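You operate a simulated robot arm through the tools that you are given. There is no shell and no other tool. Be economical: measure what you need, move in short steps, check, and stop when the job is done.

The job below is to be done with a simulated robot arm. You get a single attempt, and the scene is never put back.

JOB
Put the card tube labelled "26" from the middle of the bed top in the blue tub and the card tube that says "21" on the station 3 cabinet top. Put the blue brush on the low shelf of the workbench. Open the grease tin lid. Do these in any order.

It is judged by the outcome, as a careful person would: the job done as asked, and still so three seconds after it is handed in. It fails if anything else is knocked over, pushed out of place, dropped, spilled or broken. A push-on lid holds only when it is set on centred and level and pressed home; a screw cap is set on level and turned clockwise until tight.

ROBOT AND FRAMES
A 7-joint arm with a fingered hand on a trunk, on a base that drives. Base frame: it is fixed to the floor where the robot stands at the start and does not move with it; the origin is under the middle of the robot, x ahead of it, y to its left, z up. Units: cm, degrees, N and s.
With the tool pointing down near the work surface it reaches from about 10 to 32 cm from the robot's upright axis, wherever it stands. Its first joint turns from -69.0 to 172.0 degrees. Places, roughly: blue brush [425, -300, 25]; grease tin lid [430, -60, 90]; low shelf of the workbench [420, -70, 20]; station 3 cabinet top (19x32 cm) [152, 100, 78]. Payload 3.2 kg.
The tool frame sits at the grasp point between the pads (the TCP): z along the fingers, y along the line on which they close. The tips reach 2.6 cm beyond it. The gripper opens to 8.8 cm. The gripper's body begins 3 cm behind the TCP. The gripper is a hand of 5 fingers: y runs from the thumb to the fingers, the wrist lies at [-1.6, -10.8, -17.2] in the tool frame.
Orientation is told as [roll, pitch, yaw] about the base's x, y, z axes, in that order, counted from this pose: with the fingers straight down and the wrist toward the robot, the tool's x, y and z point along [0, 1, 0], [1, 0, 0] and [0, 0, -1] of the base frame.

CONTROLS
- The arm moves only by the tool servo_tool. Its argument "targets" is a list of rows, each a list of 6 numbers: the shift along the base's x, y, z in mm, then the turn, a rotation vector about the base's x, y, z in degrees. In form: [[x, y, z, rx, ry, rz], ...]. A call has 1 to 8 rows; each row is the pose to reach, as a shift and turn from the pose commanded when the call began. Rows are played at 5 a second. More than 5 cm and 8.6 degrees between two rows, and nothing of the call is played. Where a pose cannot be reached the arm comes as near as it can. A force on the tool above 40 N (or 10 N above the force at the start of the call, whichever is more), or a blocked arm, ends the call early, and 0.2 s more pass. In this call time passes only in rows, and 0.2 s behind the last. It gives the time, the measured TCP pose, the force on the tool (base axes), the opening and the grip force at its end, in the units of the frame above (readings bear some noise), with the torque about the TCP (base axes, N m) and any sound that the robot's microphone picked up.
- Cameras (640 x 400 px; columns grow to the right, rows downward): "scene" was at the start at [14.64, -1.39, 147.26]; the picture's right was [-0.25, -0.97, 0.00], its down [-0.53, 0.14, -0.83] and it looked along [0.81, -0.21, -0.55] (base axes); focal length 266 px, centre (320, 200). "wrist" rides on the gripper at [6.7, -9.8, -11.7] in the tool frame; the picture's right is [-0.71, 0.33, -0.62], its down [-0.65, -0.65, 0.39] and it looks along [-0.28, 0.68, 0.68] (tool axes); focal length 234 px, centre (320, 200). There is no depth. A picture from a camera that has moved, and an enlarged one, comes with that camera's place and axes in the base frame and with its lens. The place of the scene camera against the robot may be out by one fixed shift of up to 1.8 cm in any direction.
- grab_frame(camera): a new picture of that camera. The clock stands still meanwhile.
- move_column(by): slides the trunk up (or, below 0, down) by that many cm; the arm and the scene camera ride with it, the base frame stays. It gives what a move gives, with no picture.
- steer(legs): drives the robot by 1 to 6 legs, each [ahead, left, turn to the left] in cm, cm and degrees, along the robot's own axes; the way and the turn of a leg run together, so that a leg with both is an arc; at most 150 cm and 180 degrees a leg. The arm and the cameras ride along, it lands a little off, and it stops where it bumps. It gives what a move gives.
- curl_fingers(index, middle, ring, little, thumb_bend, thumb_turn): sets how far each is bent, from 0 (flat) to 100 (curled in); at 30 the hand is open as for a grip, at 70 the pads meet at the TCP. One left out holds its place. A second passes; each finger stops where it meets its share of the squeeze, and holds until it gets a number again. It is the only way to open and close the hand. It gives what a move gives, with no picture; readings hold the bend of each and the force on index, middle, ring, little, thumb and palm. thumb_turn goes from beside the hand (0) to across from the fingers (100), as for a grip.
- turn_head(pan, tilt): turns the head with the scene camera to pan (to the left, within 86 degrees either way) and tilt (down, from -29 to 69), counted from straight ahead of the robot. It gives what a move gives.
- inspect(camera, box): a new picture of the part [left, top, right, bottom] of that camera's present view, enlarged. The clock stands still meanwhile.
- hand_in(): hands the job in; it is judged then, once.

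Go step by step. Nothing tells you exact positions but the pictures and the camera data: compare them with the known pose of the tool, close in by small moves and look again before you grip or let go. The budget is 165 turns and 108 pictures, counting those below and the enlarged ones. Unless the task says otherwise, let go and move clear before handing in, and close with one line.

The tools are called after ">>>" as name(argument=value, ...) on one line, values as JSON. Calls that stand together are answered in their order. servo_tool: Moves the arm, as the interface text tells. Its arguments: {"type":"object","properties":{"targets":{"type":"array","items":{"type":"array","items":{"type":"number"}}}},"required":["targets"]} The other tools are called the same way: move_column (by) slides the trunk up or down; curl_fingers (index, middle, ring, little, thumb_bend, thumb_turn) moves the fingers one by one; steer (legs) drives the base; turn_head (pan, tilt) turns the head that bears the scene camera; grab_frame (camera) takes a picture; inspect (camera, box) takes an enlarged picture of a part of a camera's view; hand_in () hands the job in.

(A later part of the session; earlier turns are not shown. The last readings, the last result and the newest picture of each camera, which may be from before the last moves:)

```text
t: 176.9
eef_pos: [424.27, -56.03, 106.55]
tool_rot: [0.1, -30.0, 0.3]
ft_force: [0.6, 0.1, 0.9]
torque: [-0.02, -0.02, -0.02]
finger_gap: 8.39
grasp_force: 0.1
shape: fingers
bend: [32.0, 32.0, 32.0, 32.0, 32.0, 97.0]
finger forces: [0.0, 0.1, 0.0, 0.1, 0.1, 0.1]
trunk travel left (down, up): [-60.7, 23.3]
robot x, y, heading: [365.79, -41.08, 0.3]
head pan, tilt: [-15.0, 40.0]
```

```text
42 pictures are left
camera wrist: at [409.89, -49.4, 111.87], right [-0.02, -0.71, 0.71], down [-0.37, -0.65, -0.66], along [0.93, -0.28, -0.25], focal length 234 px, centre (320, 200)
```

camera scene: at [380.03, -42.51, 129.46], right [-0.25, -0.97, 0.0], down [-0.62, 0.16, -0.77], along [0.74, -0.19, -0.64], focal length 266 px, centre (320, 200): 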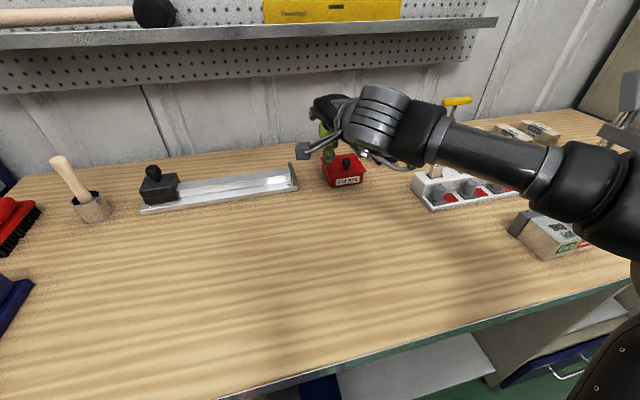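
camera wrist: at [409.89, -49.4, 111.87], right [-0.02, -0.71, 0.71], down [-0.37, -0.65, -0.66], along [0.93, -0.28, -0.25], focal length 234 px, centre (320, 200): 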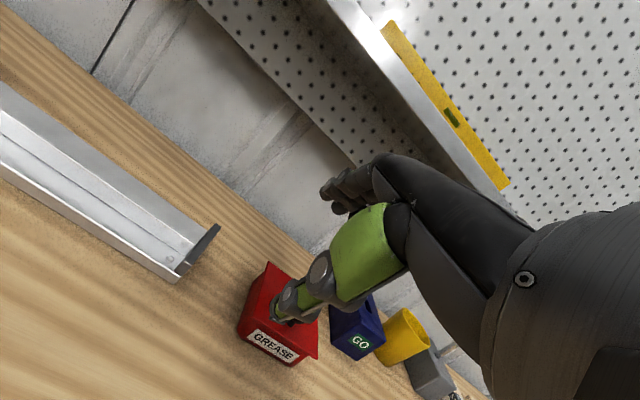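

From both cameras I get the bench at z≈90.5, the lid at z≈94.5, the knob at about (429.6,−62.9) and the wall at x≈446. I move in a little more, set the hand upright over the knob, and narrow the hand.

>>> steer(legs=[[6, 0, 0]])

>>> servo_tool(targets=[[-5, -10, 0, 0, 6, 0], [-8, -20, 0, 0, 12, 0], [-10, -35, 0, 0, 18, 0], [-10, -50, 0, 0, 24, 0], [-10, -68, 0, 0, 30, 0]])

>>> curl_fingers(index=50, middle=50, ring=50, little=50, thumb_bend=50)

>>> grab_frame(camera="wrist")

>>> grab_frame(camera="scene")

```text
t: 177.9
eef_pos: [428.23, -55.78, 106.5]
tool_rot: [0.1, -29.9, 0.7]
ft_force: [-0.8, -0.1, 0.0]
torque: [0.01, 0.02, 0.01]
finger_gap: 8.35
grasp_force: 0.0
shape: fingers
bend: [32.0, 32.0, 32.0, 32.0, 32.0, 97.0]
finger forces: [0.1, 0.0, 0.0, 0.0, 0.0, 0.1]
trunk travel left (down, up): [-60.7, 23.3]
robot x, y, heading: [369.63, -40.86, 0.8]
head pan, tilt: [-15.0, 40.0]
stopped in leg 1: the robot was blocked; the commanded pose is now the measured one
```

```text
t: 179.1
eef_pos: [427.32, -62.37, 106.41]
tool_rot: [0.5, 0.4, 0.8]
ft_force: [0.2, 0.5, 0.8]
torque: [0.03, 0.02, 0.0]
finger_gap: 8.34
grasp_force: 0.1
shape: fingers
bend: [32.0, 32.0, 32.0, 32.0, 32.0, 97.0]
finger forces: [0.1, 0.1, 0.0, 0.1, 0.1, 0.1]
trunk travel left (down, up): [-60.7, 23.3]
robot x, y, heading: [369.7, -41.71, 0.9]
head pan, tilt: [-15.0, 40.0]
```

```text
t: 180.1
eef_pos: [427.27, -62.42, 106.33]
tool_rot: [0.4, 0.2, 0.6]
ft_force: [-0.8, 0.1, -0.3]
torque: [0.05, 0.0, -0.02]
finger_gap: 4.6
grasp_force: 0.0
shape: fingers
bend: [50.0, 50.0, 50.0, 50.0, 50.0, 97.0]
finger forces: [0.2, 0.0, 0.0, 0.0, 0.0, 0.1]
trunk travel left (down, up): [-60.7, 23.3]
robot x, y, heading: [369.53, -40.92, 0.9]
head pan, tilt: [-15.0, 40.0]
```

```text
41 pictures are left
camera wrist: at [417.48, -56.06, 118.26], right [0.34, -0.71, 0.62], down [-0.65, -0.65, -0.39], along [0.68, -0.27, -0.68], focal length 234 px, centre (320, 200)
```

wrist: 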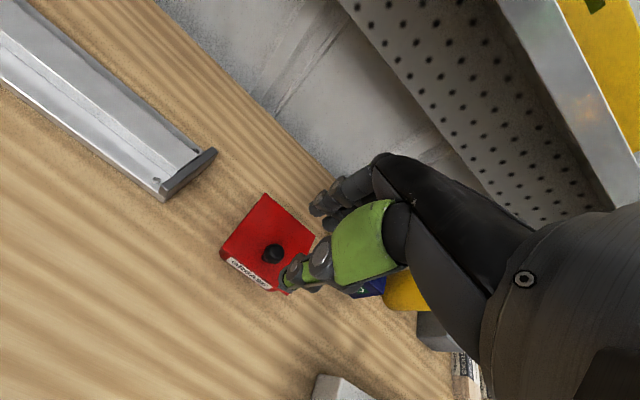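

```text
40 pictures are left
camera scene: at [383.93, -42.59, 129.46], right [-0.24, -0.97, 0.0], down [-0.62, 0.16, -0.77], along [0.74, -0.19, -0.64], focal length 266 px, centre (320, 200)
```

scene: 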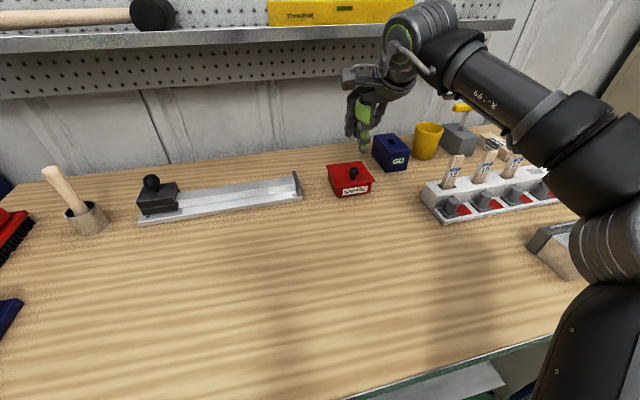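

The knob ball is at (428.9,−62.8,96.5) by both cameras. I centre over it and lower until the tips are just above the lid.

>>> servo_tool(targets=[[16, -4, 0, 0, 0, 0], [16, -4, -30, 0, 0, 0], [16, -4, -60, 0, 0, 0], [16, -4, -75, 0, 0, 0], [16, -4, -82, 0, 0, 0]])

>>> inspect(camera="scene", box=[290, 90, 450, 220])

>>> inspect(camera="wrist", box=[200, 160, 400, 330])

```text
t: 181.3
eef_pos: [428.97, -62.82, 98.17]
tool_rot: [0.5, 0.1, 0.7]
ft_force: [-0.8, 0.5, 0.3]
torque: [0.03, -0.01, -0.02]
finger_gap: 4.61
grasp_force: 0.1
shape: fingers
bend: [50.0, 50.0, 50.0, 50.0, 50.0, 97.0]
finger forces: [0.0, 0.0, 0.0, 0.0, 0.0, 0.0]
trunk travel left (down, up): [-60.7, 23.3]
robot x, y, heading: [369.61, -41.36, 1.0]
head pan, tilt: [-15.0, 40.0]
```

```text
3.08 times, centred on (370, 155) of scene
camera zoom: at [383.95, -42.59, 129.46], right [-0.24, -0.97, 0.0], down [-0.62, 0.16, -0.77], along [0.74, -0.19, -0.64], focal length 820 px, centre (166, 338)
```

zoom: 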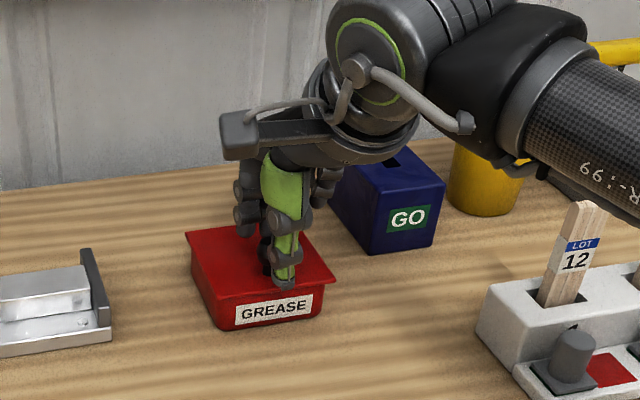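

```text
2.35 times, centred on (300, 245) of wrist
camera zoom: at [419.08, -56.47, 109.96], right [0.34, -0.71, 0.62], down [-0.65, -0.65, -0.39], along [0.68, -0.27, -0.68], focal length 551 px, centre (367, 94)
```

zoom: 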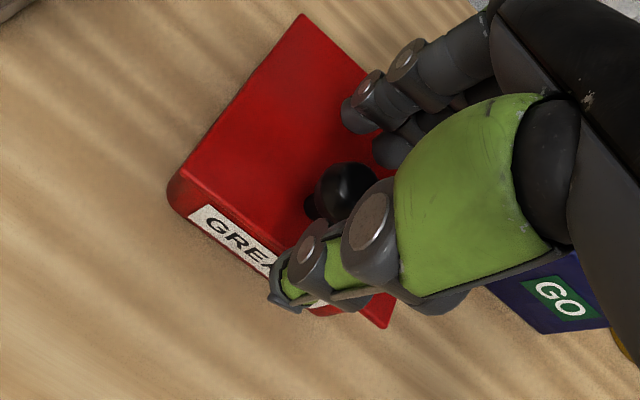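

The ball sits between thumb and fingers. I pinch it.

>>> servo_tool(targets=[[0, 1, -4, 0, 0, 0]])

>>> curl_fingers(index=68, middle=68, ring=50, little=50, thumb_bend=68)

>>> inspect(camera="wrist", box=[200, 160, 400, 330])

```text
t: 181.7
eef_pos: [428.89, -62.76, 97.77]
tool_rot: [0.4, 0.1, 0.6]
ft_force: [0.1, -0.7, -0.1]
torque: [0.01, -0.02, 0.0]
finger_gap: 4.59
grasp_force: 0.0
shape: fingers
bend: [50.0, 50.0, 50.0, 50.0, 50.0, 97.0]
finger forces: [0.0, 0.0, 0.1, 0.0, 0.1, 0.0]
trunk travel left (down, up): [-60.7, 23.3]
robot x, y, heading: [369.49, -41.72, 0.8]
head pan, tilt: [-15.0, 40.0]
```

```text
t: 182.7
eef_pos: [429.02, -62.8, 97.64]
tool_rot: [0.3, 0.1, 0.6]
ft_force: [6.3, -0.6, 1.1]
torque: [-0.02, -0.15, 0.01]
finger_gap: 1.35
grasp_force: 4.9
shape: fingers
bend: [65.0, 63.0, 50.0, 50.0, 67.0, 97.0]
finger forces: [2.9, 5.3, 0.0, 0.0, 1.5, 0.1]
trunk travel left (down, up): [-60.7, 23.3]
robot x, y, heading: [369.37, -41.23, 0.8]
head pan, tilt: [-15.0, 40.0]
```

```text
2.35 times, centred on (300, 245) of wrist
camera zoom: at [419.21, -56.36, 109.54], right [0.34, -0.71, 0.62], down [-0.65, -0.65, -0.39], along [0.68, -0.27, -0.68], focal length 551 px, centre (367, 94)
```

zoom: 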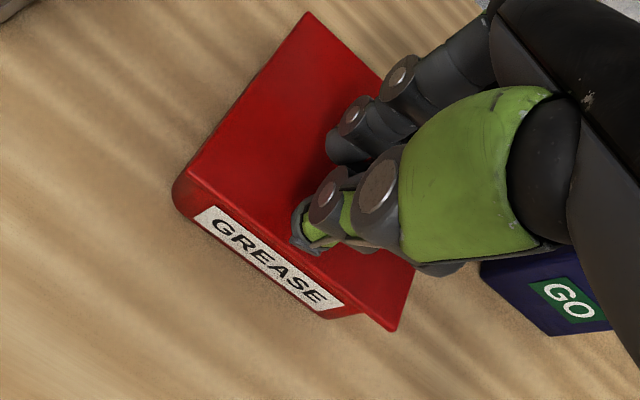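

It's gripped on the knob. I firm up the thumb and raise along the lid's arc a little to see whether it swings on a back hinge.

>>> curl_fingers(index=72, middle=72, thumb_bend=76)

>>> servo_tool(targets=[[2, 0, 5, 0, 0, 0], [5, 0, 10, 0, 0, 0], [8, 0, 15, 0, 0, 0], [12, 0, 20, 0, 0, 0]])

>>> inspect(camera="scene", box=[290, 90, 450, 220])

```text
t: 183.7
eef_pos: [428.91, -62.81, 97.69]
tool_rot: [0.4, 0.2, 0.5]
ft_force: [6.0, -0.1, 0.7]
torque: [0.0, -0.1, 0.05]
finger_gap: 1.07
grasp_force: 10.9
shape: fingers
bend: [63.0, 62.0, 50.0, 50.0, 67.0, 97.0]
finger forces: [5.9, 8.6, 0.0, 0.0, 7.8, 0.1]
trunk travel left (down, up): [-60.7, 23.3]
robot x, y, heading: [369.71, -41.54, 0.9]
head pan, tilt: [-15.0, 40.0]
```

```text
t: 184.7
eef_pos: [430.2, -62.69, 99.81]
tool_rot: [0.4, 0.2, 0.6]
ft_force: [-0.7, 1.0, -5.1]
torque: [0.08, 0.23, 0.02]
finger_gap: 1.03
grasp_force: 11.6
shape: fingers
bend: [71.0, 63.0, 50.0, 50.0, 67.0, 95.0]
finger forces: [5.5, 8.1, 0.1, 0.0, 10.0, 0.0]
trunk travel left (down, up): [-60.7, 23.3]
robot x, y, heading: [369.28, -41.32, 1.0]
head pan, tilt: [-15.0, 40.0]
```

```text
3.08 times, centred on (370, 155) of scene
camera zoom: at [384.01, -42.58, 129.45], right [-0.24, -0.97, 0.0], down [-0.62, 0.16, -0.77], along [0.74, -0.19, -0.64], focal length 820 px, centre (166, 338)
```

zoom: 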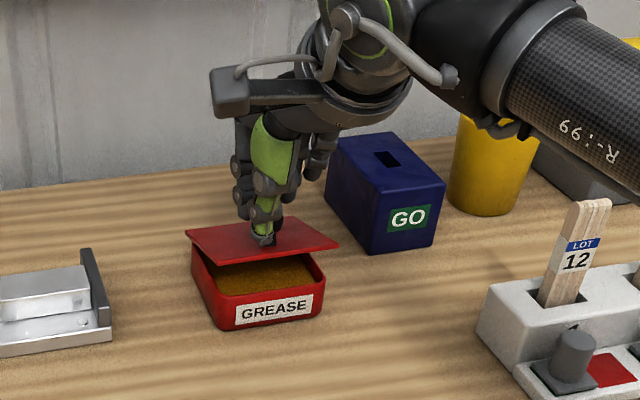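

The lid swings up on a back hinge with the knob held. I continue along the arc, turning the hand a bit with it.

>>> servo_tool(targets=[[8, 0, 8, 0, 2, 0], [13, 0, 12, 0, 4, 0], [18, 0, 15, 0, 6, 0], [23, 0, 18, 0, 8, 0], [29, 0, 20, 0, 10, 0]])

>>> inspect(camera="scene", box=[290, 90, 450, 220])

```text
t: 185.9
eef_pos: [432.98, -62.66, 102.0]
tool_rot: [0.5, 10.1, 0.5]
ft_force: [-4.4, 1.4, -1.0]
torque: [0.16, 0.49, -0.02]
finger_gap: 1.1
grasp_force: 15.1
shape: fingers
bend: [71.0, 63.0, 50.0, 50.0, 67.0, 95.0]
finger forces: [5.3, 10.0, 0.1, 0.1, 14.7, 0.0]
trunk travel left (down, up): [-60.7, 23.3]
robot x, y, heading: [369.66, -41.04, 0.9]
head pan, tilt: [-15.0, 40.0]
```

```text
3.08 times, centred on (370, 155) of scene
camera zoom: at [383.82, -42.53, 129.48], right [-0.24, -0.97, 0.0], down [-0.62, 0.16, -0.77], along [0.74, -0.19, -0.64], focal length 820 px, centre (166, 338)
```

zoom: 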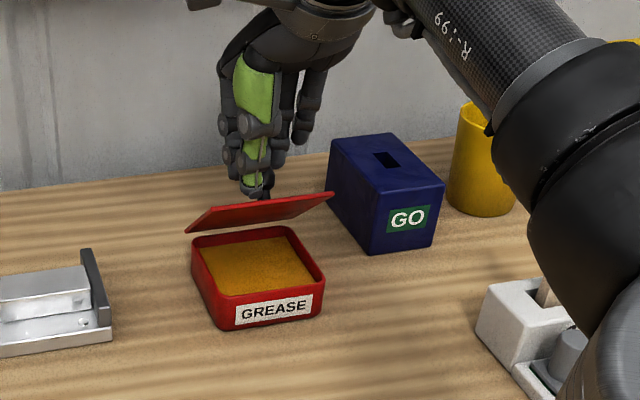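

>>> grab_frame(camera="scene")

```text
34 pictures are left
camera scene: at [383.82, -42.53, 129.48], right [-0.24, -0.97, 0.0], down [-0.62, 0.16, -0.77], along [0.74, -0.19, -0.64], focal length 266 px, centre (320, 200)
```

scene: 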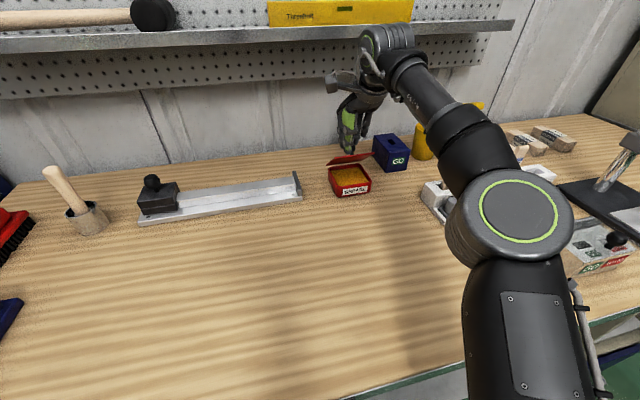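

Everything is clear: the elbow is well above the bench. I continue the arc, pushing the lid back, without more tilt so that the wrist stays off the shelf.

>>> servo_tool(targets=[[7, 0, 1, 0, 0, 0], [14, 0, 2, 0, 0, 0], [20, 0, 2, 0, 0, 0], [26, 0, 2, 0, 0, 0]])

>>> inspect(camera="scene", box=[290, 20, 450, 220])

```text
t: 186.9
eef_pos: [433.43, -62.08, 101.5]
tool_rot: [0.5, 10.1, 0.8]
ft_force: [-0.7, 0.2, -0.4]
torque: [-0.01, 0.02, 0.0]
finger_gap: 0.0
grasp_force: 5.1
shape: fingers
bend: [72.0, 71.0, 50.0, 50.0, 72.0, 94.0]
finger forces: [0.0, 4.1, 0.1, 0.0, 6.1, 0.0]
out of reach, approached as far as the arm can: row 1, 2, 3, 4
trunk travel left (down, up): [-60.7, 23.3]
robot x, y, heading: [369.55, -41.0, 0.8]
head pan, tilt: [-15.0, 40.0]
```

```text
2.00 times, centred on (370, 120) of scene
camera zoom: at [383.79, -42.61, 129.46], right [-0.24, -0.97, 0.0], down [-0.62, 0.16, -0.77], along [0.74, -0.19, -0.64], focal length 533 px, centre (220, 360)
```

zoom: 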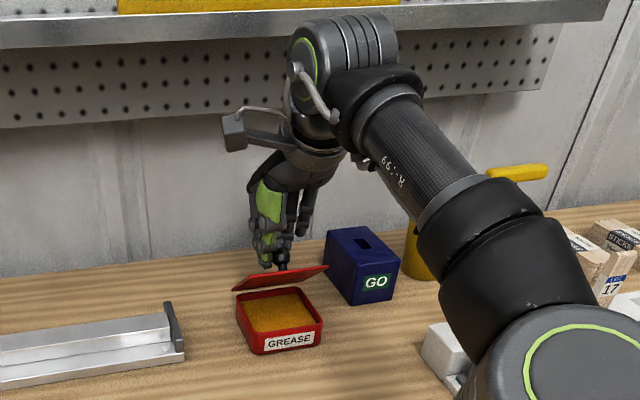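

The arm's reach ended and the fingers slipped off, but the lid stayed up partway by itself. I lift clear, come back in front tilted forward, and will push it further open from under its front edge.

>>> servo_tool(targets=[[0, 0, 15, 0, -5, 0], [-5, 0, 30, 0, -10, 0], [-20, 0, 42, 0, -16, 0], [-55, 0, 48, 0, -22, 0], [-95, 0, 48, 0, -28, 0], [-135, 0, 45, 0, -34, 0], [-160, 0, 35, 0, -40, 0]])

>>> inspect(camera="scene", box=[270, 60, 450, 220])

>>> inspect(camera="wrist", box=[180, 140, 380, 320])

```text
t: 188.5
eef_pos: [417.52, -62.24, 104.97]
tool_rot: [0.2, -30.1, 0.6]
ft_force: [0.3, 0.1, 0.0]
torque: [0.03, 0.01, 0.02]
finger_gap: 0.0
grasp_force: 0.0
shape: fingers
bend: [72.0, 72.0, 50.0, 50.0, 73.0, 96.0]
finger forces: [0.0, 0.0, 0.1, 0.0, 0.0, 0.0]
trunk travel left (down, up): [-60.7, 23.3]
robot x, y, heading: [369.67, -41.38, 0.6]
head pan, tilt: [-15.0, 40.0]
```

```text
2.50 times, centred on (360, 140) of scene
camera zoom: at [383.89, -42.63, 129.47], right [-0.24, -0.97, 0.0], down [-0.62, 0.16, -0.77], along [0.74, -0.19, -0.64], focal length 666 px, centre (220, 350)
```

zoom: 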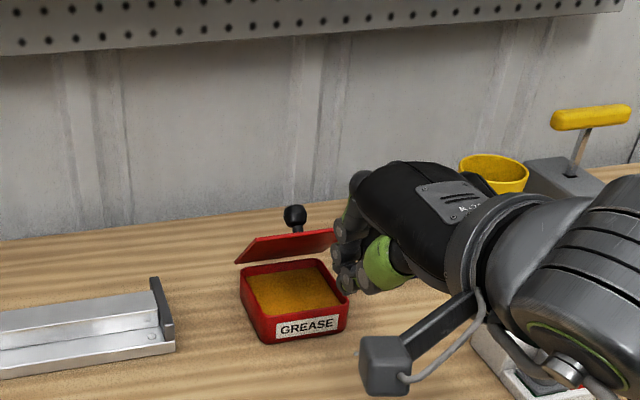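

```text
2.22 times, centred on (280, 230) of wrist
camera zoom: at [403.07, -55.84, 110.28], right [-0.02, -0.71, 0.7], down [-0.36, -0.65, -0.67], along [0.93, -0.27, -0.25], focal length 520 px, centre (409, 133)
```

zoom: 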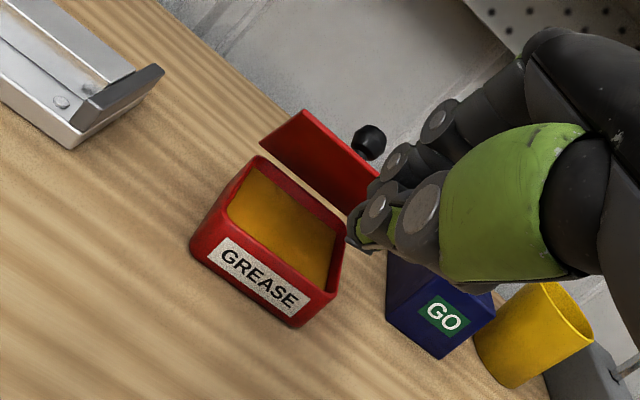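

The lid now holds open by itself at roughly 60°. I'll push it gently from beneath to be fully open.

>>> servo_tool(targets=[[40, 3, -20, 0, 0, 0], [80, 3, -25, 0, 0, 0], [110, 3, -25, 0, 0, 0], [130, 3, -25, 0, 0, 0], [145, 3, -25, 0, 0, 0], [158, 3, -23, 0, 0, 0], [170, 3, -20, 0, 0, 0], [180, 3, -20, 0, 0, 0]])

>>> inspect(camera="scene", box=[270, 60, 450, 220])

```text
t: 190.3
eef_pos: [435.0, -61.8, 104.21]
tool_rot: [0.2, -31.2, 0.9]
ft_force: [0.8, -5.7, 35.0]
torque: [-0.21, -0.65, -0.09]
finger_gap: 0.02
grasp_force: 19.4
shape: fingers
bend: [64.0, 62.0, 50.0, 50.0, 77.0, 98.0]
finger forces: [8.9, 22.9, 0.0, 0.1, 6.7, 0.0]
trunk travel left (down, up): [-60.7, 23.3]
robot x, y, heading: [369.63, -41.44, 0.7]
head pan, tilt: [-15.0, 40.0]
```

```text
2.50 times, centred on (360, 140) of scene
camera zoom: at [383.21, -42.53, 129.56], right [-0.24, -0.97, 0.0], down [-0.62, 0.16, -0.77], along [0.75, -0.19, -0.64], focal length 666 px, centre (220, 350)
```

zoom: 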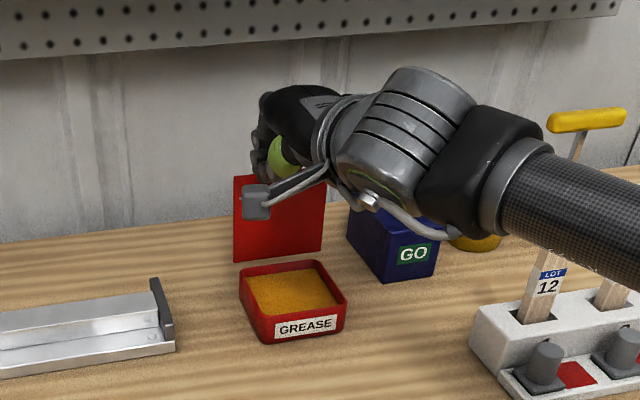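

The lid stands upright now, with my fingers pressing on its top edge. I rise straight up, then pull back.

>>> servo_tool(targets=[[0, 0, 10, 0, 0, 0], [0, 0, 25, 0, 0, 0], [0, 0, 45, 0, 0, 0], [-40, 0, 50, 0, 0, 0], [-85, 0, 50, 0, 0, 0], [-130, 0, 50, 0, 0, 0]])

>>> inspect(camera="scene", box=[270, 60, 450, 220])

```text
t: 191.7
eef_pos: [422.51, -61.69, 107.96]
tool_rot: [0.1, -30.0, 0.6]
ft_force: [1.0, 0.3, 0.2]
torque: [0.0, 0.0, -0.02]
finger_gap: 0.0
grasp_force: 0.1
shape: fingers
bend: [71.0, 72.0, 50.0, 50.0, 75.0, 97.0]
finger forces: [0.0, 0.1, 0.0, 0.1, 0.0, 0.0]
trunk travel left (down, up): [-60.7, 23.3]
robot x, y, heading: [369.86, -41.36, 0.7]
head pan, tilt: [-15.0, 40.0]
```

```text
2.50 times, centred on (360, 140) of scene
camera zoom: at [383.82, -42.67, 129.47], right [-0.24, -0.97, 0.0], down [-0.62, 0.16, -0.77], along [0.74, -0.19, -0.64], focal length 666 px, centre (220, 350)
```

zoom: 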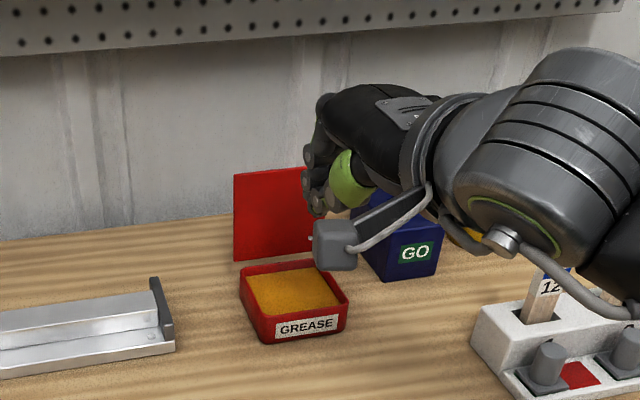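

The tin lid is fully open and stays. I raise slightly, back out, and fold the arm for driving to the brush.

>>> move_column(by=5)

>>> steer(legs=[[-45, 0, 0]])

>>> servo_tool(targets=[[-20, 34, 8, 0, 3.75, 0], [-40, 68, 16, 0, 7.5, 0], [-60, 102, 24, 0, 11.25, 0], [-80, 136, 32, 0, 15, 0], [-100, 170, 40, 0, 18.75, 0], [-120, 204, 48, 0, 22.5, 0], [-140, 238, 56, 0, 26.25, 0], [-160, 270, 64, 0, 30, 0]])

>>> steer(legs=[[0, -150, 0], [0, -30, 0]])

>>> turn_head(pan=-20, tilt=35)

>>> grab_frame(camera="scene")

```text
t: 192.6
eef_pos: [422.68, -61.62, 112.99]
tool_rot: [0.1, -29.9, 0.7]
ft_force: [0.4, -0.3, -0.6]
torque: [0.0, 0.03, -0.02]
finger_gap: 0.0
grasp_force: 0.1
shape: fingers
bend: [71.0, 72.0, 50.0, 50.0, 75.0, 97.0]
finger forces: [0.0, 0.0, 0.0, 0.0, 0.1, 0.0]
trunk travel left (down, up): [-65.7, 18.3]
robot x, y, heading: [369.62, -41.85, 1.0]
head pan, tilt: [-15.0, 40.0]
```

```text
t: 195.4
eef_pos: [376.6, -62.27, 112.93]
tool_rot: [0.1, -29.8, 0.9]
ft_force: [-0.2, -0.3, 0.8]
torque: [0.02, -0.02, -0.01]
finger_gap: 0.01
grasp_force: 0.1
shape: fingers
bend: [71.0, 72.0, 50.0, 50.0, 75.0, 97.0]
finger forces: [0.0, 0.0, 0.0, 0.1, 0.0, 0.1]
trunk travel left (down, up): [-65.7, 18.3]
robot x, y, heading: [323.61, -42.29, 1.0]
head pan, tilt: [-15.0, 40.0]
```

```text
t: 197.2
eef_pos: [360.48, -35.04, 119.37]
tool_rot: [0.5, 0.2, 0.8]
ft_force: [-0.5, 0.3, 0.0]
torque: [-0.01, -0.01, -0.02]
finger_gap: 0.02
grasp_force: 0.2
shape: fingers
bend: [71.0, 72.0, 50.0, 50.0, 75.0, 97.0]
finger forces: [0.0, 0.1, 0.0, 0.0, 0.1, 0.1]
trunk travel left (down, up): [-65.7, 18.3]
robot x, y, heading: [323.83, -41.77, 1.1]
head pan, tilt: [-15.0, 40.0]
```

```text
t: 206.2
eef_pos: [363.42, -214.78, 119.32]
tool_rot: [0.5, 0.2, 0.5]
ft_force: [-0.4, 0.4, 0.5]
torque: [0.01, 0.0, 0.0]
finger_gap: 0.04
grasp_force: 0.1
shape: fingers
bend: [71.0, 72.0, 50.0, 50.0, 75.0, 97.0]
finger forces: [0.0, 0.1, 0.0, 0.0, 0.0, 0.0]
trunk travel left (down, up): [-65.7, 18.3]
robot x, y, heading: [325.94, -220.91, 0.8]
head pan, tilt: [-15.0, 40.0]
```

```text
t: 206.9
eef_pos: [363.35, -214.68, 119.35]
tool_rot: [0.4, 0.1, 0.5]
ft_force: [-0.3, 0.1, -0.9]
torque: [0.01, 0.0, 0.0]
finger_gap: 0.03
grasp_force: 0.0
shape: fingers
bend: [71.0, 72.0, 50.0, 50.0, 75.0, 97.0]
finger forces: [0.0, 0.1, 0.0, 0.1, 0.0, 0.0]
trunk travel left (down, up): [-65.7, 18.3]
robot x, y, heading: [326.28, -221.41, 0.5]
head pan, tilt: [-20.0, 35.0]
```

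```text
28 pictures are left
camera scene: at [340.59, -223.35, 135.21], right [-0.33, -0.94, 0.0], down [-0.54, 0.19, -0.82], along [0.77, -0.27, -0.57], focal length 266 px, centre (320, 200)
```

scene: 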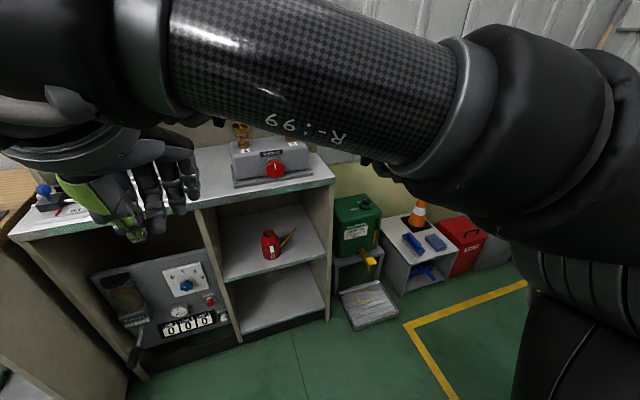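

I see a small low stand with two blue things on it beside a cone. I zoom in.

>>> inspect(camera="scene", box=[360, 190, 500, 300])

```text
3.64 times, centred on (430, 245) of scene
camera zoom: at [340.59, -223.35, 135.21], right [-0.33, -0.94, 0.0], down [-0.54, 0.19, -0.82], along [0.77, -0.27, -0.57], focal length 968 px, centre (-80, 36)
```

zoom: 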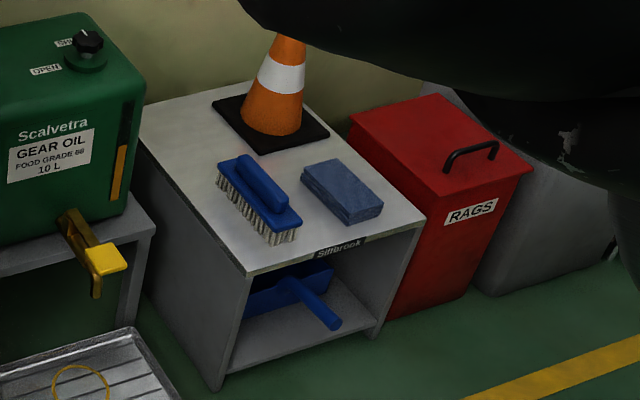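

The blue scrubbing brush lies on the small stand, long axis along x, centre about (423.5,−307.7), with its top at z≈35. I strafe to line up, open the hand, and turn it 90° so it closes across the brush.

>>> steer(legs=[[0, -86, -0.6]])

>>> curl_fingers(index=30, middle=30, ring=30, little=30, thumb_bend=30)

>>> servo_tool(targets=[[0, 0, 0, 0, 0, 8], [0, 0, 0, 0, 0, 16], [0, 0, 0, 0, 0, 24], [0, 0, 0, 0, 0, 32], [0, 0, 0, 0, 0, 40], [0, 0, 0, 0, 0, 48]])

>>> servo_tool(targets=[[0, 0, 0, 0, 0, 8], [0, 0, 0, 0, 0, 16], [0, 0, 0, 0, 0, 24], [0, 0, 0, 0, 0, 32], [0, 0, 0, 0, 0, 40]])

>>> move_column(by=-50)

>>> turn_head(pan=5, tilt=32)

>>> grab_frame(camera="scene")

```text
t: 211.4
eef_pos: [363.92, -300.88, 119.36]
tool_rot: [0.6, 0.1, -0.4]
ft_force: [-0.5, -0.6, -0.3]
torque: [0.01, -0.01, 0.01]
finger_gap: 0.02
grasp_force: 0.0
shape: fingers
bend: [71.0, 72.0, 50.0, 50.0, 75.0, 97.0]
finger forces: [0.0, 0.0, 0.1, 0.0, 0.0, 0.0]
trunk travel left (down, up): [-65.7, 18.3]
robot x, y, heading: [326.53, -307.08, -0.2]
head pan, tilt: [-20.0, 35.0]
```

```text
t: 212.4
eef_pos: [363.97, -300.95, 119.39]
tool_rot: [0.5, 0.0, -0.3]
ft_force: [0.4, 0.7, -0.5]
torque: [0.02, 0.05, 0.02]
finger_gap: 8.73
grasp_force: 0.0
shape: fingers
bend: [30.0, 30.0, 30.0, 30.0, 30.0, 97.0]
finger forces: [0.0, 0.0, 0.1, 0.0, 0.1, 0.0]
trunk travel left (down, up): [-65.7, 18.3]
robot x, y, heading: [326.77, -307.13, -0.3]
head pan, tilt: [-20.0, 35.0]
```

```text
t: 213.8
eef_pos: [364.01, -301.02, 119.32]
tool_rot: [0.4, 0.1, 47.8]
ft_force: [0.4, 0.1, -0.1]
torque: [-0.02, 0.02, 0.01]
finger_gap: 8.76
grasp_force: 0.1
shape: fingers
bend: [30.0, 30.0, 30.0, 30.0, 30.0, 97.0]
finger forces: [0.1, 0.0, 0.1, 0.0, 0.0, 0.1]
trunk travel left (down, up): [-65.7, 18.3]
robot x, y, heading: [327.01, -306.78, -0.1]
head pan, tilt: [-20.0, 35.0]
```

```text
t: 215.0
eef_pos: [359.25, -299.81, 115.72]
tool_rot: [0.5, 0.0, 81.8]
ft_force: [0.5, -0.8, 0.1]
torque: [-0.02, -0.01, 0.02]
finger_gap: 8.78
grasp_force: 0.1
shape: fingers
bend: [30.0, 30.0, 30.0, 30.0, 30.0, 97.0]
finger forces: [0.0, 0.1, 0.0, 0.0, 0.0, 0.1]
out of reach, approached as far as the arm can: row 3, 4, 5
trunk travel left (down, up): [-65.7, 18.3]
robot x, y, heading: [326.66, -307.14, 0.1]
head pan, tilt: [-20.0, 35.0]
```

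```text
refused: -50 is not a number from -40 to 40
```

```text
t: 215.9
eef_pos: [359.3, -299.47, 115.61]
tool_rot: [0.5, 0.1, 81.8]
ft_force: [0.6, -1.0, -0.5]
torque: [0.0, 0.0, 0.03]
finger_gap: 8.79
grasp_force: 0.0
shape: fingers
bend: [30.0, 30.0, 30.0, 30.0, 30.0, 97.0]
finger forces: [0.0, 0.1, 0.0, 0.0, 0.0, 0.1]
trunk travel left (down, up): [-65.7, 18.3]
robot x, y, heading: [326.4, -306.89, -0.2]
head pan, tilt: [5.0, 32.0]
```

```text
26 pictures are left
camera scene: at [341.62, -305.56, 135.68], right [0.08, -1.0, 0.0], down [-0.53, -0.04, -0.85], along [0.84, 0.07, -0.53], focal length 266 px, centre (320, 200)
```

scene: 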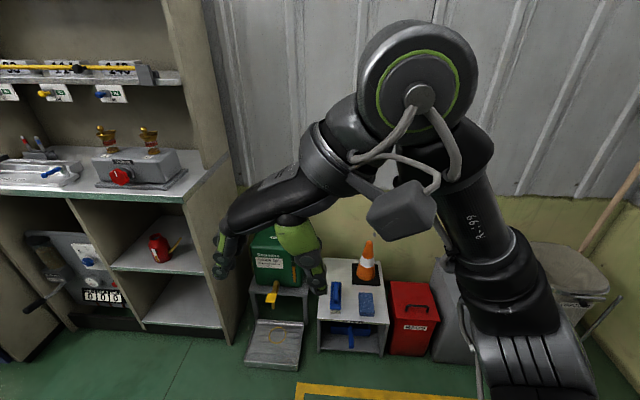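

I have the hand turned 82°, and the brush is at about (421.7,−306.3). I lower the trunk, then drive in.

>>> move_column(by=-38)

>>> steer(legs=[[54, -7, 0]])

>>> servo_tool(targets=[[20, 0, -10, 0, 0, 2], [45, 0, -30, 0, 0, 4], [70, 0, -50, 0, 0, 6]])

>>> grab_frame(camera="scene")

>>> grab_frame(camera="wrist")

```text
t: 219.6
eef_pos: [359.22, -299.6, 77.64]
tool_rot: [0.5, 0.1, 81.8]
ft_force: [0.4, -0.6, -0.4]
torque: [0.06, 0.0, 0.0]
finger_gap: 8.79
grasp_force: 0.1
shape: fingers
bend: [30.0, 30.0, 30.0, 30.0, 30.0, 97.0]
finger forces: [0.0, 0.0, 0.0, 0.1, 0.1, 0.0]
trunk travel left (down, up): [-27.7, 56.3]
robot x, y, heading: [326.16, -307.22, -0.1]
head pan, tilt: [5.0, 32.0]
```

```text
t: 222.7
eef_pos: [413.47, -306.3, 77.61]
tool_rot: [0.6, 0.1, 82.2]
ft_force: [0.0, 0.1, -0.2]
torque: [-0.01, -0.05, 0.01]
finger_gap: 8.76
grasp_force: 0.0
shape: fingers
bend: [30.0, 30.0, 30.0, 30.0, 30.0, 97.0]
finger forces: [0.1, 0.0, 0.0, 0.0, 0.1, 0.0]
trunk travel left (down, up): [-27.7, 56.3]
robot x, y, heading: [380.69, -313.87, 0.4]
head pan, tilt: [5.0, 32.0]
```

```text
t: 223.5
eef_pos: [410.96, -306.19, 73.89]
tool_rot: [0.7, 0.1, 87.9]
ft_force: [0.5, 0.0, 0.8]
torque: [0.0, 0.01, -0.03]
finger_gap: 8.79
grasp_force: 0.1
shape: fingers
bend: [30.0, 30.0, 30.0, 30.0, 30.0, 97.0]
finger forces: [0.0, 0.0, 0.0, 0.0, 0.0, 0.0]
out of reach, approached as far as the arm can: row 1, 2, 3
trunk travel left (down, up): [-27.7, 56.3]
robot x, y, heading: [380.53, -313.8, 0.4]
head pan, tilt: [5.0, 32.0]
```

```text
25 pictures are left
camera scene: at [395.78, -312.44, 97.68], right [0.09, -1.0, 0.0], down [-0.53, -0.05, -0.85], along [0.84, 0.08, -0.53], focal length 266 px, centre (320, 200)
```

scene: 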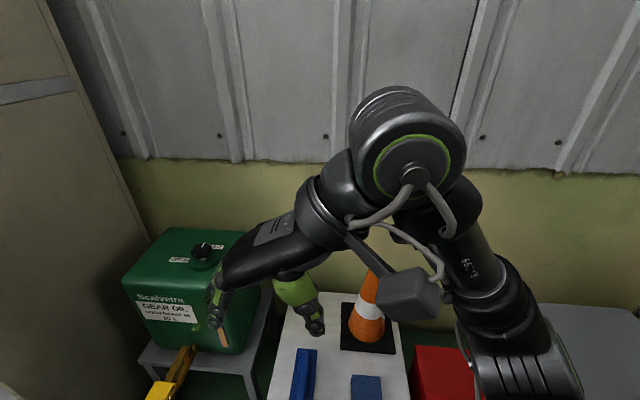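

```text
24 pictures are left
camera wrist: at [404.03, -315.74, 85.66], right [0.73, 0.31, 0.62], down [0.62, -0.68, -0.4], along [0.3, 0.67, -0.68], focal length 234 px, centre (320, 200)
```

wrist: 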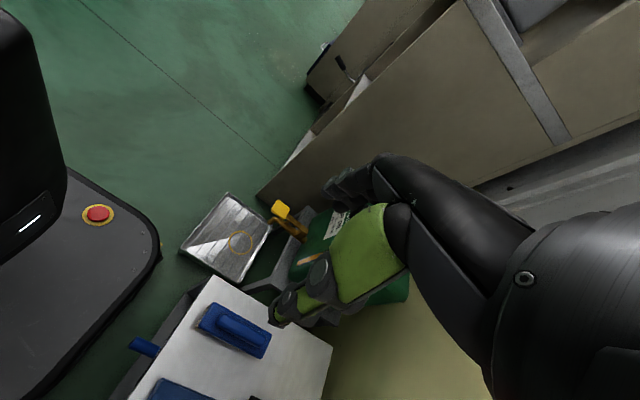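

Reach is limited at this yaw and height. I try reducing yaw to about 60° while lowering the arm.

>>> servo_tool(targets=[[0, 0, -15, 0, 0, -7], [0, 0, -30, 0, 0, -14], [0, 0, -50, 0, 0, -21], [0, 0, -75, 0, 0, -28], [15, 0, -100, 0, 0, -28], [35, 0, -125, 0, 0, -28]])

```text
t: 224.9
eef_pos: [414.3, -306.13, 61.02]
tool_rot: [0.5, 0.1, 60.2]
ft_force: [0.1, 0.7, 0.5]
torque: [-0.03, -0.01, 0.02]
finger_gap: 8.75
grasp_force: 0.2
shape: fingers
bend: [30.0, 30.0, 30.0, 30.0, 30.0, 97.0]
finger forces: [0.0, 0.0, 0.0, 0.1, 0.0, 0.0]
trunk travel left (down, up): [-27.7, 56.3]
robot x, y, heading: [380.57, -314.37, 0.3]
head pan, tilt: [5.0, 32.0]
```

That works. I extend to above the brush and turn back toward 80°.

>>> servo_tool(targets=[[25, 0, -10, 0, 0, 5], [50, 0, -20, 0, 0, 10], [70, 0, -30, 0, 0, 16], [72, 0, -40, 0, 0, 22]])

>>> turn_head(pan=-5, tilt=60)

>>> grab_frame(camera="scene")

>>> grab_frame(camera="wrist")

```text
t: 225.9
eef_pos: [414.42, -305.93, 62.44]
tool_rot: [2.5, -0.7, 78.1]
ft_force: [-0.4, 0.0, 0.7]
torque: [-0.02, -0.04, -0.02]
finger_gap: 8.79
grasp_force: 0.0
shape: fingers
bend: [30.0, 30.0, 30.0, 30.0, 30.0, 97.0]
finger forces: [0.0, 0.2, 0.0, 0.0, 0.0, 0.0]
out of reach, approached as far as the arm can: row 3, 4
trunk travel left (down, up): [-27.7, 56.3]
robot x, y, heading: [380.98, -314.36, 0.2]
head pan, tilt: [5.0, 32.0]
```

```text
t: 226.9
eef_pos: [414.65, -305.96, 62.42]
tool_rot: [2.4, -0.7, 77.8]
ft_force: [-0.1, 0.1, -1.1]
torque: [0.0, -0.04, 0.02]
finger_gap: 8.79
grasp_force: 0.1
shape: fingers
bend: [30.0, 30.0, 30.0, 30.0, 30.0, 97.0]
finger forces: [0.1, 0.1, 0.1, 0.0, 0.0, 0.0]
trunk travel left (down, up): [-27.7, 56.3]
robot x, y, heading: [380.91, -314.1, 0.5]
head pan, tilt: [-5.0, 60.0]
```

```text
23 pictures are left
camera scene: at [393.5, -313.8, 93.79], right [-0.08, -1.0, 0.0], down [-0.86, 0.07, -0.5], along [0.5, -0.04, -0.87], focal length 266 px, centre (320, 200)
```

scene: 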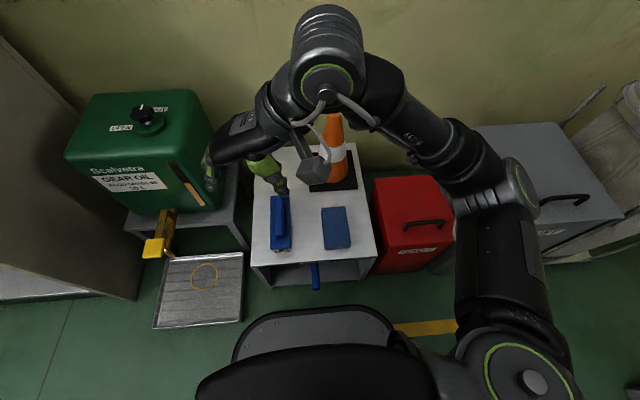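

```text
22 pictures are left
camera wrist: at [406.42, -314.34, 74.27], right [0.79, 0.16, 0.6], down [0.48, -0.77, -0.42], along [0.39, 0.62, -0.68], focal length 234 px, centre (320, 200)
```

wrist: 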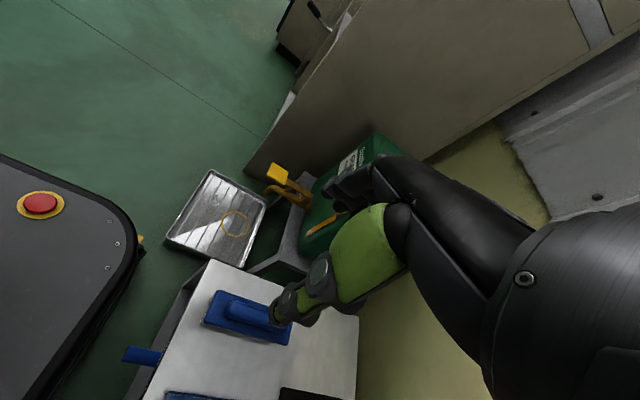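

The brush is at (421.5,−306.9). The elbow hangs over the bins on the right, so I won't lower the trunk there. I move 7 cm ahead and lower with the arm only.

>>> steer(legs=[[6.8, -1, 0]])

>>> servo_tool(targets=[[0, 0, -30, 0, 0, -3], [0, 0, -60, 0, 0, -6], [0, 0, -90, 0, 0, -9], [0, 0, -120, 0, 0, -12], [0, 0, -150, 0, 0, -12]])

>>> grab_frame(camera="scene")

```text
t: 227.8
eef_pos: [418.77, -306.52, 62.38]
tool_rot: [2.5, -0.6, 78.0]
ft_force: [0.7, 0.0, 0.7]
torque: [0.01, -0.02, 0.0]
finger_gap: 8.78
grasp_force: 0.0
shape: fingers
bend: [30.0, 30.0, 30.0, 30.0, 30.0, 97.0]
finger forces: [0.0, 0.1, 0.0, 0.1, 0.0, 0.0]
trunk travel left (down, up): [-27.7, 56.3]
robot x, y, heading: [385.32, -314.53, 0.2]
head pan, tilt: [-5.0, 60.0]
stopped in leg 1: the robot was blocked; the commanded pose is now the measured one
```

```text
t: 229.0
eef_pos: [418.95, -306.55, 47.41]
tool_rot: [2.5, -0.8, 65.9]
ft_force: [0.3, -0.3, -0.2]
torque: [-0.06, -0.02, 0.02]
finger_gap: 8.78
grasp_force: 0.0
shape: fingers
bend: [30.0, 30.0, 30.0, 30.0, 30.0, 97.0]
finger forces: [0.0, 0.1, 0.0, 0.0, 0.1, 0.0]
trunk travel left (down, up): [-27.7, 56.3]
robot x, y, heading: [384.82, -314.75, 0.3]
head pan, tilt: [-5.0, 60.0]
```

```text
21 pictures are left
camera scene: at [397.86, -314.43, 93.79], right [-0.08, -1.0, 0.0], down [-0.86, 0.07, -0.5], along [0.5, -0.04, -0.87], focal length 266 px, centre (320, 200)
```

scene: 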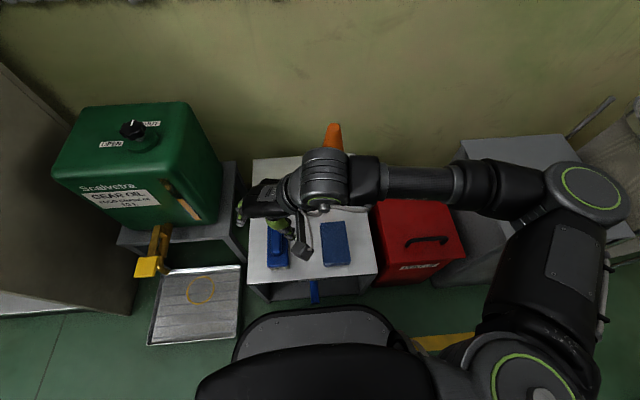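

>>> servo_tool(targets=[[8, 0, -25, 0, 0, 3], [16, 0, -50, 0, 0, 6], [24, -3, -75, 0, 0, 9], [24, -3, -85, 0, 0, 11]])

>>> inspect(camera="scene", box=[220, 110, 420, 310])

>>> grab_frame(camera="wrist")

```text
t: 230.0
eef_pos: [419.76, -304.24, 38.39]
tool_rot: [3.1, -3.5, 76.6]
ft_force: [-0.8, -0.1, 0.4]
torque: [0.02, 0.01, -0.02]
finger_gap: 8.79
grasp_force: 0.0
shape: fingers
bend: [30.0, 30.0, 30.0, 30.0, 30.0, 97.0]
finger forces: [0.0, 0.0, 0.0, 0.0, 0.0, 0.1]
out of reach, approached as far as the arm can: row 3, 4
trunk travel left (down, up): [-27.7, 56.3]
robot x, y, heading: [385.29, -314.67, 0.1]
head pan, tilt: [-5.0, 60.0]
```

```text
2.00 times, centred on (320, 210) of scene
camera zoom: at [397.85, -314.45, 93.79], right [-0.08, -1.0, 0.0], down [-0.86, 0.07, -0.5], along [0.5, -0.04, -0.87], focal length 533 px, centre (320, 180)
```

zoom: 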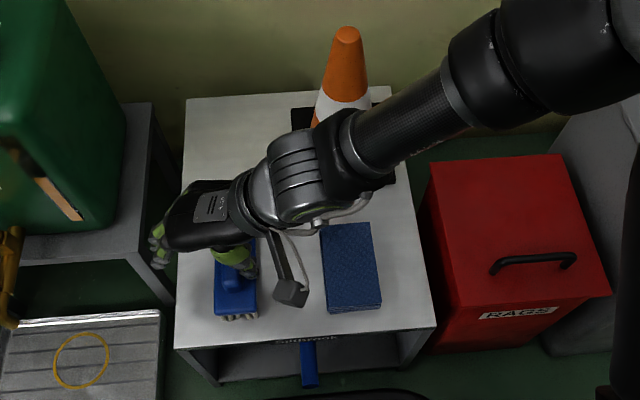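

```text
19 pictures are left
camera wrist: at [411.42, -313.13, 49.92], right [0.79, 0.12, 0.6], down [0.47, -0.75, -0.46], along [0.4, 0.65, -0.65], focal length 234 px, centre (320, 200)
```

wrist: 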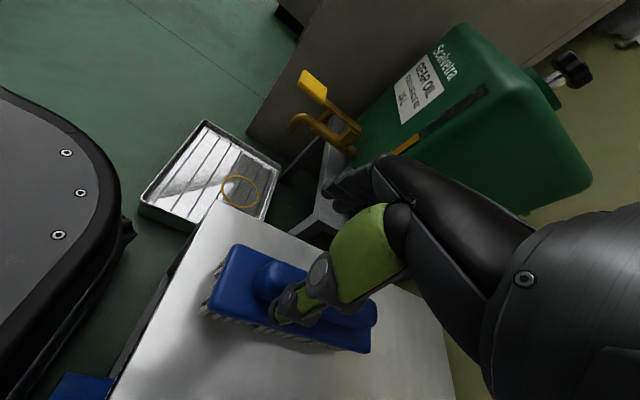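

The arm can't quite reach at 77° yaw. I reduce yaw to about 62° and shift 3 cm right, onto the brush centre (421.7,−307.3).

>>> servo_tool(targets=[[5, -10, 5, 0, 0, -5], [12, -20, 5, -1, 2, -10], [18, -30, 5, -2, 3, -15]])

>>> grab_frame(camera="wrist")

```text
t: 230.8
eef_pos: [423.12, -309.97, 39.53]
tool_rot: [4.5, 2.3, 61.9]
ft_force: [-0.9, 0.2, -0.5]
torque: [0.01, -0.02, 0.0]
finger_gap: 8.78
grasp_force: 0.0
shape: fingers
bend: [30.0, 30.0, 30.0, 30.0, 30.0, 97.0]
finger forces: [0.1, 0.0, 0.0, 0.0, 0.0, 0.0]
trunk travel left (down, up): [-27.7, 56.3]
robot x, y, heading: [384.85, -314.88, 0.2]
head pan, tilt: [-5.0, 60.0]
```

```text
18 pictures are left
camera wrist: at [413.7, -315.53, 52.14], right [0.83, -0.04, 0.55], down [0.23, -0.88, -0.41], along [0.5, 0.47, -0.72], focal length 234 px, centre (320, 200)
```

wrist: 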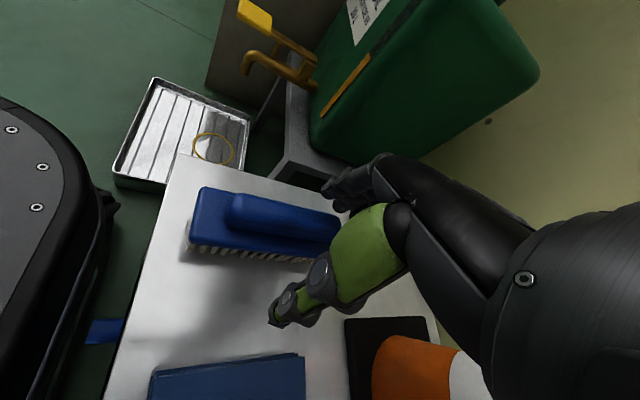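

>>> servo_tool(targets=[[-8, 16, -5, -2, -1, 0], [-14, 32, -12, -4, -2, 0]])

>>> grab_frame(camera="wrist")

```text
t: 231.4
eef_pos: [421.71, -306.7, 38.24]
tool_rot: [0.9, 4.7, 61.8]
ft_force: [-0.1, 0.2, 0.0]
torque: [0.05, 0.01, 0.01]
finger_gap: 8.8
grasp_force: 0.1
shape: fingers
bend: [30.0, 30.0, 30.0, 30.0, 30.0, 97.0]
finger forces: [0.0, 0.0, 0.0, 0.0, 0.0, 0.0]
trunk travel left (down, up): [-27.7, 56.3]
robot x, y, heading: [385.25, -314.79, 0.1]
head pan, tilt: [-5.0, 60.0]
```

```text
17 pictures are left
camera wrist: at [411.75, -311.36, 50.83], right [0.81, 0.0, 0.58], down [0.24, -0.91, -0.34], along [0.53, 0.42, -0.74], focal length 234 px, centre (320, 200)
```

wrist: 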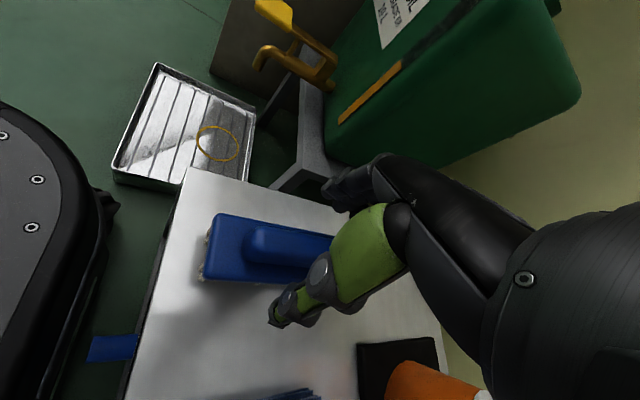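

The brush is between thumb and fingers. I lower to about z 33.5 and close.

>>> servo_tool(targets=[[0, 0, -15, 0, 0, 0], [0, 0, -30, 0, 0, 0], [0, 0, -40, 0, 0, 0], [0, 0, -47, 0, 0, 0]])

>>> grab_frame(camera="wrist")

```text
t: 232.4
eef_pos: [421.63, -306.71, 33.55]
tool_rot: [0.8, 4.6, 61.7]
ft_force: [-0.4, 3.4, 7.3]
torque: [-0.05, -0.46, 0.16]
finger_gap: 8.82
grasp_force: 3.2
shape: fingers
bend: [30.0, 30.0, 30.0, 29.0, 30.0, 97.0]
finger forces: [0.1, 0.0, 0.1, 6.8, 0.1, 0.1]
trunk travel left (down, up): [-27.7, 56.3]
robot x, y, heading: [385.33, -314.79, 0.3]
head pan, tilt: [-5.0, 60.0]
```

```text
16 pictures are left
camera wrist: at [411.75, -311.41, 46.17], right [0.81, 0.0, 0.58], down [0.24, -0.91, -0.34], along [0.53, 0.42, -0.73], focal length 234 px, centre (320, 200)
```

wrist: 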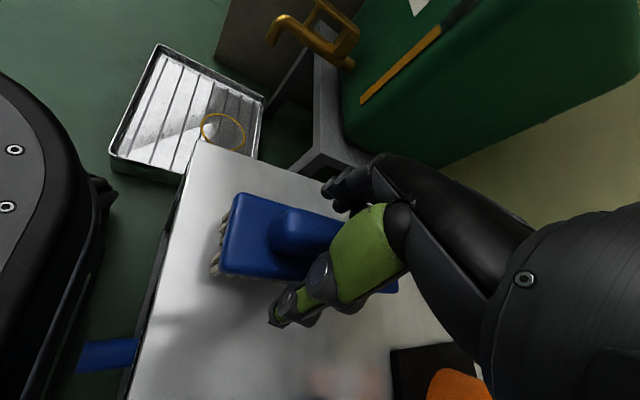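

The little finger touches the brush end. I lift it away and grip with the thumb, index and middle.

>>> curl_fingers(little=0, ring=15)

>>> curl_fingers(index=62, middle=62, thumb_bend=62)

>>> servo_tool(targets=[[0, 0, 15, 0, 0, 0], [0, 0, 30, 0, 0, 0]])

>>> grab_frame(camera="wrist")

```text
t: 233.4
eef_pos: [421.53, -306.83, 33.46]
tool_rot: [1.0, 4.8, 61.7]
ft_force: [-0.4, 0.0, -0.4]
torque: [0.03, 0.02, -0.03]
finger_gap: 8.8
grasp_force: 0.0
shape: fingers
bend: [30.0, 30.0, 15.0, 0.0, 30.0, 97.0]
finger forces: [0.0, 0.0, 0.0, 0.0, 0.1, 0.0]
trunk travel left (down, up): [-27.7, 56.3]
robot x, y, heading: [385.15, -314.78, 0.1]
head pan, tilt: [-5.0, 60.0]
```

```text
t: 234.4
eef_pos: [421.66, -306.72, 33.46]
tool_rot: [0.9, 4.8, 61.8]
ft_force: [0.8, 0.6, 4.7]
torque: [-0.04, 0.0, 0.06]
finger_gap: 4.76
grasp_force: 14.3
shape: fingers
bend: [55.0, 51.0, 15.0, 0.0, 50.0, 96.0]
finger forces: [6.0, 7.8, 0.1, 0.0, 14.2, 0.0]
trunk travel left (down, up): [-27.7, 56.3]
robot x, y, heading: [385.43, -314.78, 0.3]
head pan, tilt: [-5.0, 60.0]
```

```text
t: 235.0
eef_pos: [421.53, -306.85, 36.52]
tool_rot: [1.0, 4.9, 61.9]
ft_force: [-0.7, -0.8, -0.5]
torque: [0.01, -0.01, 0.03]
finger_gap: 4.75
grasp_force: 12.9
shape: fingers
bend: [55.0, 52.0, 15.0, 0.0, 50.0, 95.0]
finger forces: [5.7, 6.7, 0.0, 0.0, 12.8, 0.0]
trunk travel left (down, up): [-27.7, 56.3]
robot x, y, heading: [385.06, -314.58, 0.1]
head pan, tilt: [-5.0, 60.0]
```

```text
15 pictures are left
camera wrist: at [411.76, -311.51, 49.12], right [0.81, 0.0, 0.58], down [0.24, -0.91, -0.34], along [0.53, 0.42, -0.74], focal length 234 px, centre (320, 200)
```

wrist: 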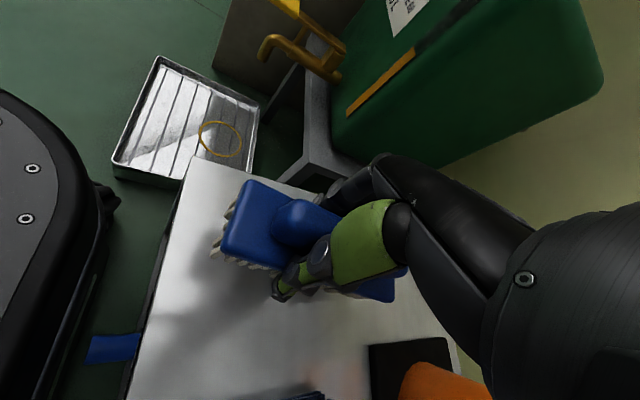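

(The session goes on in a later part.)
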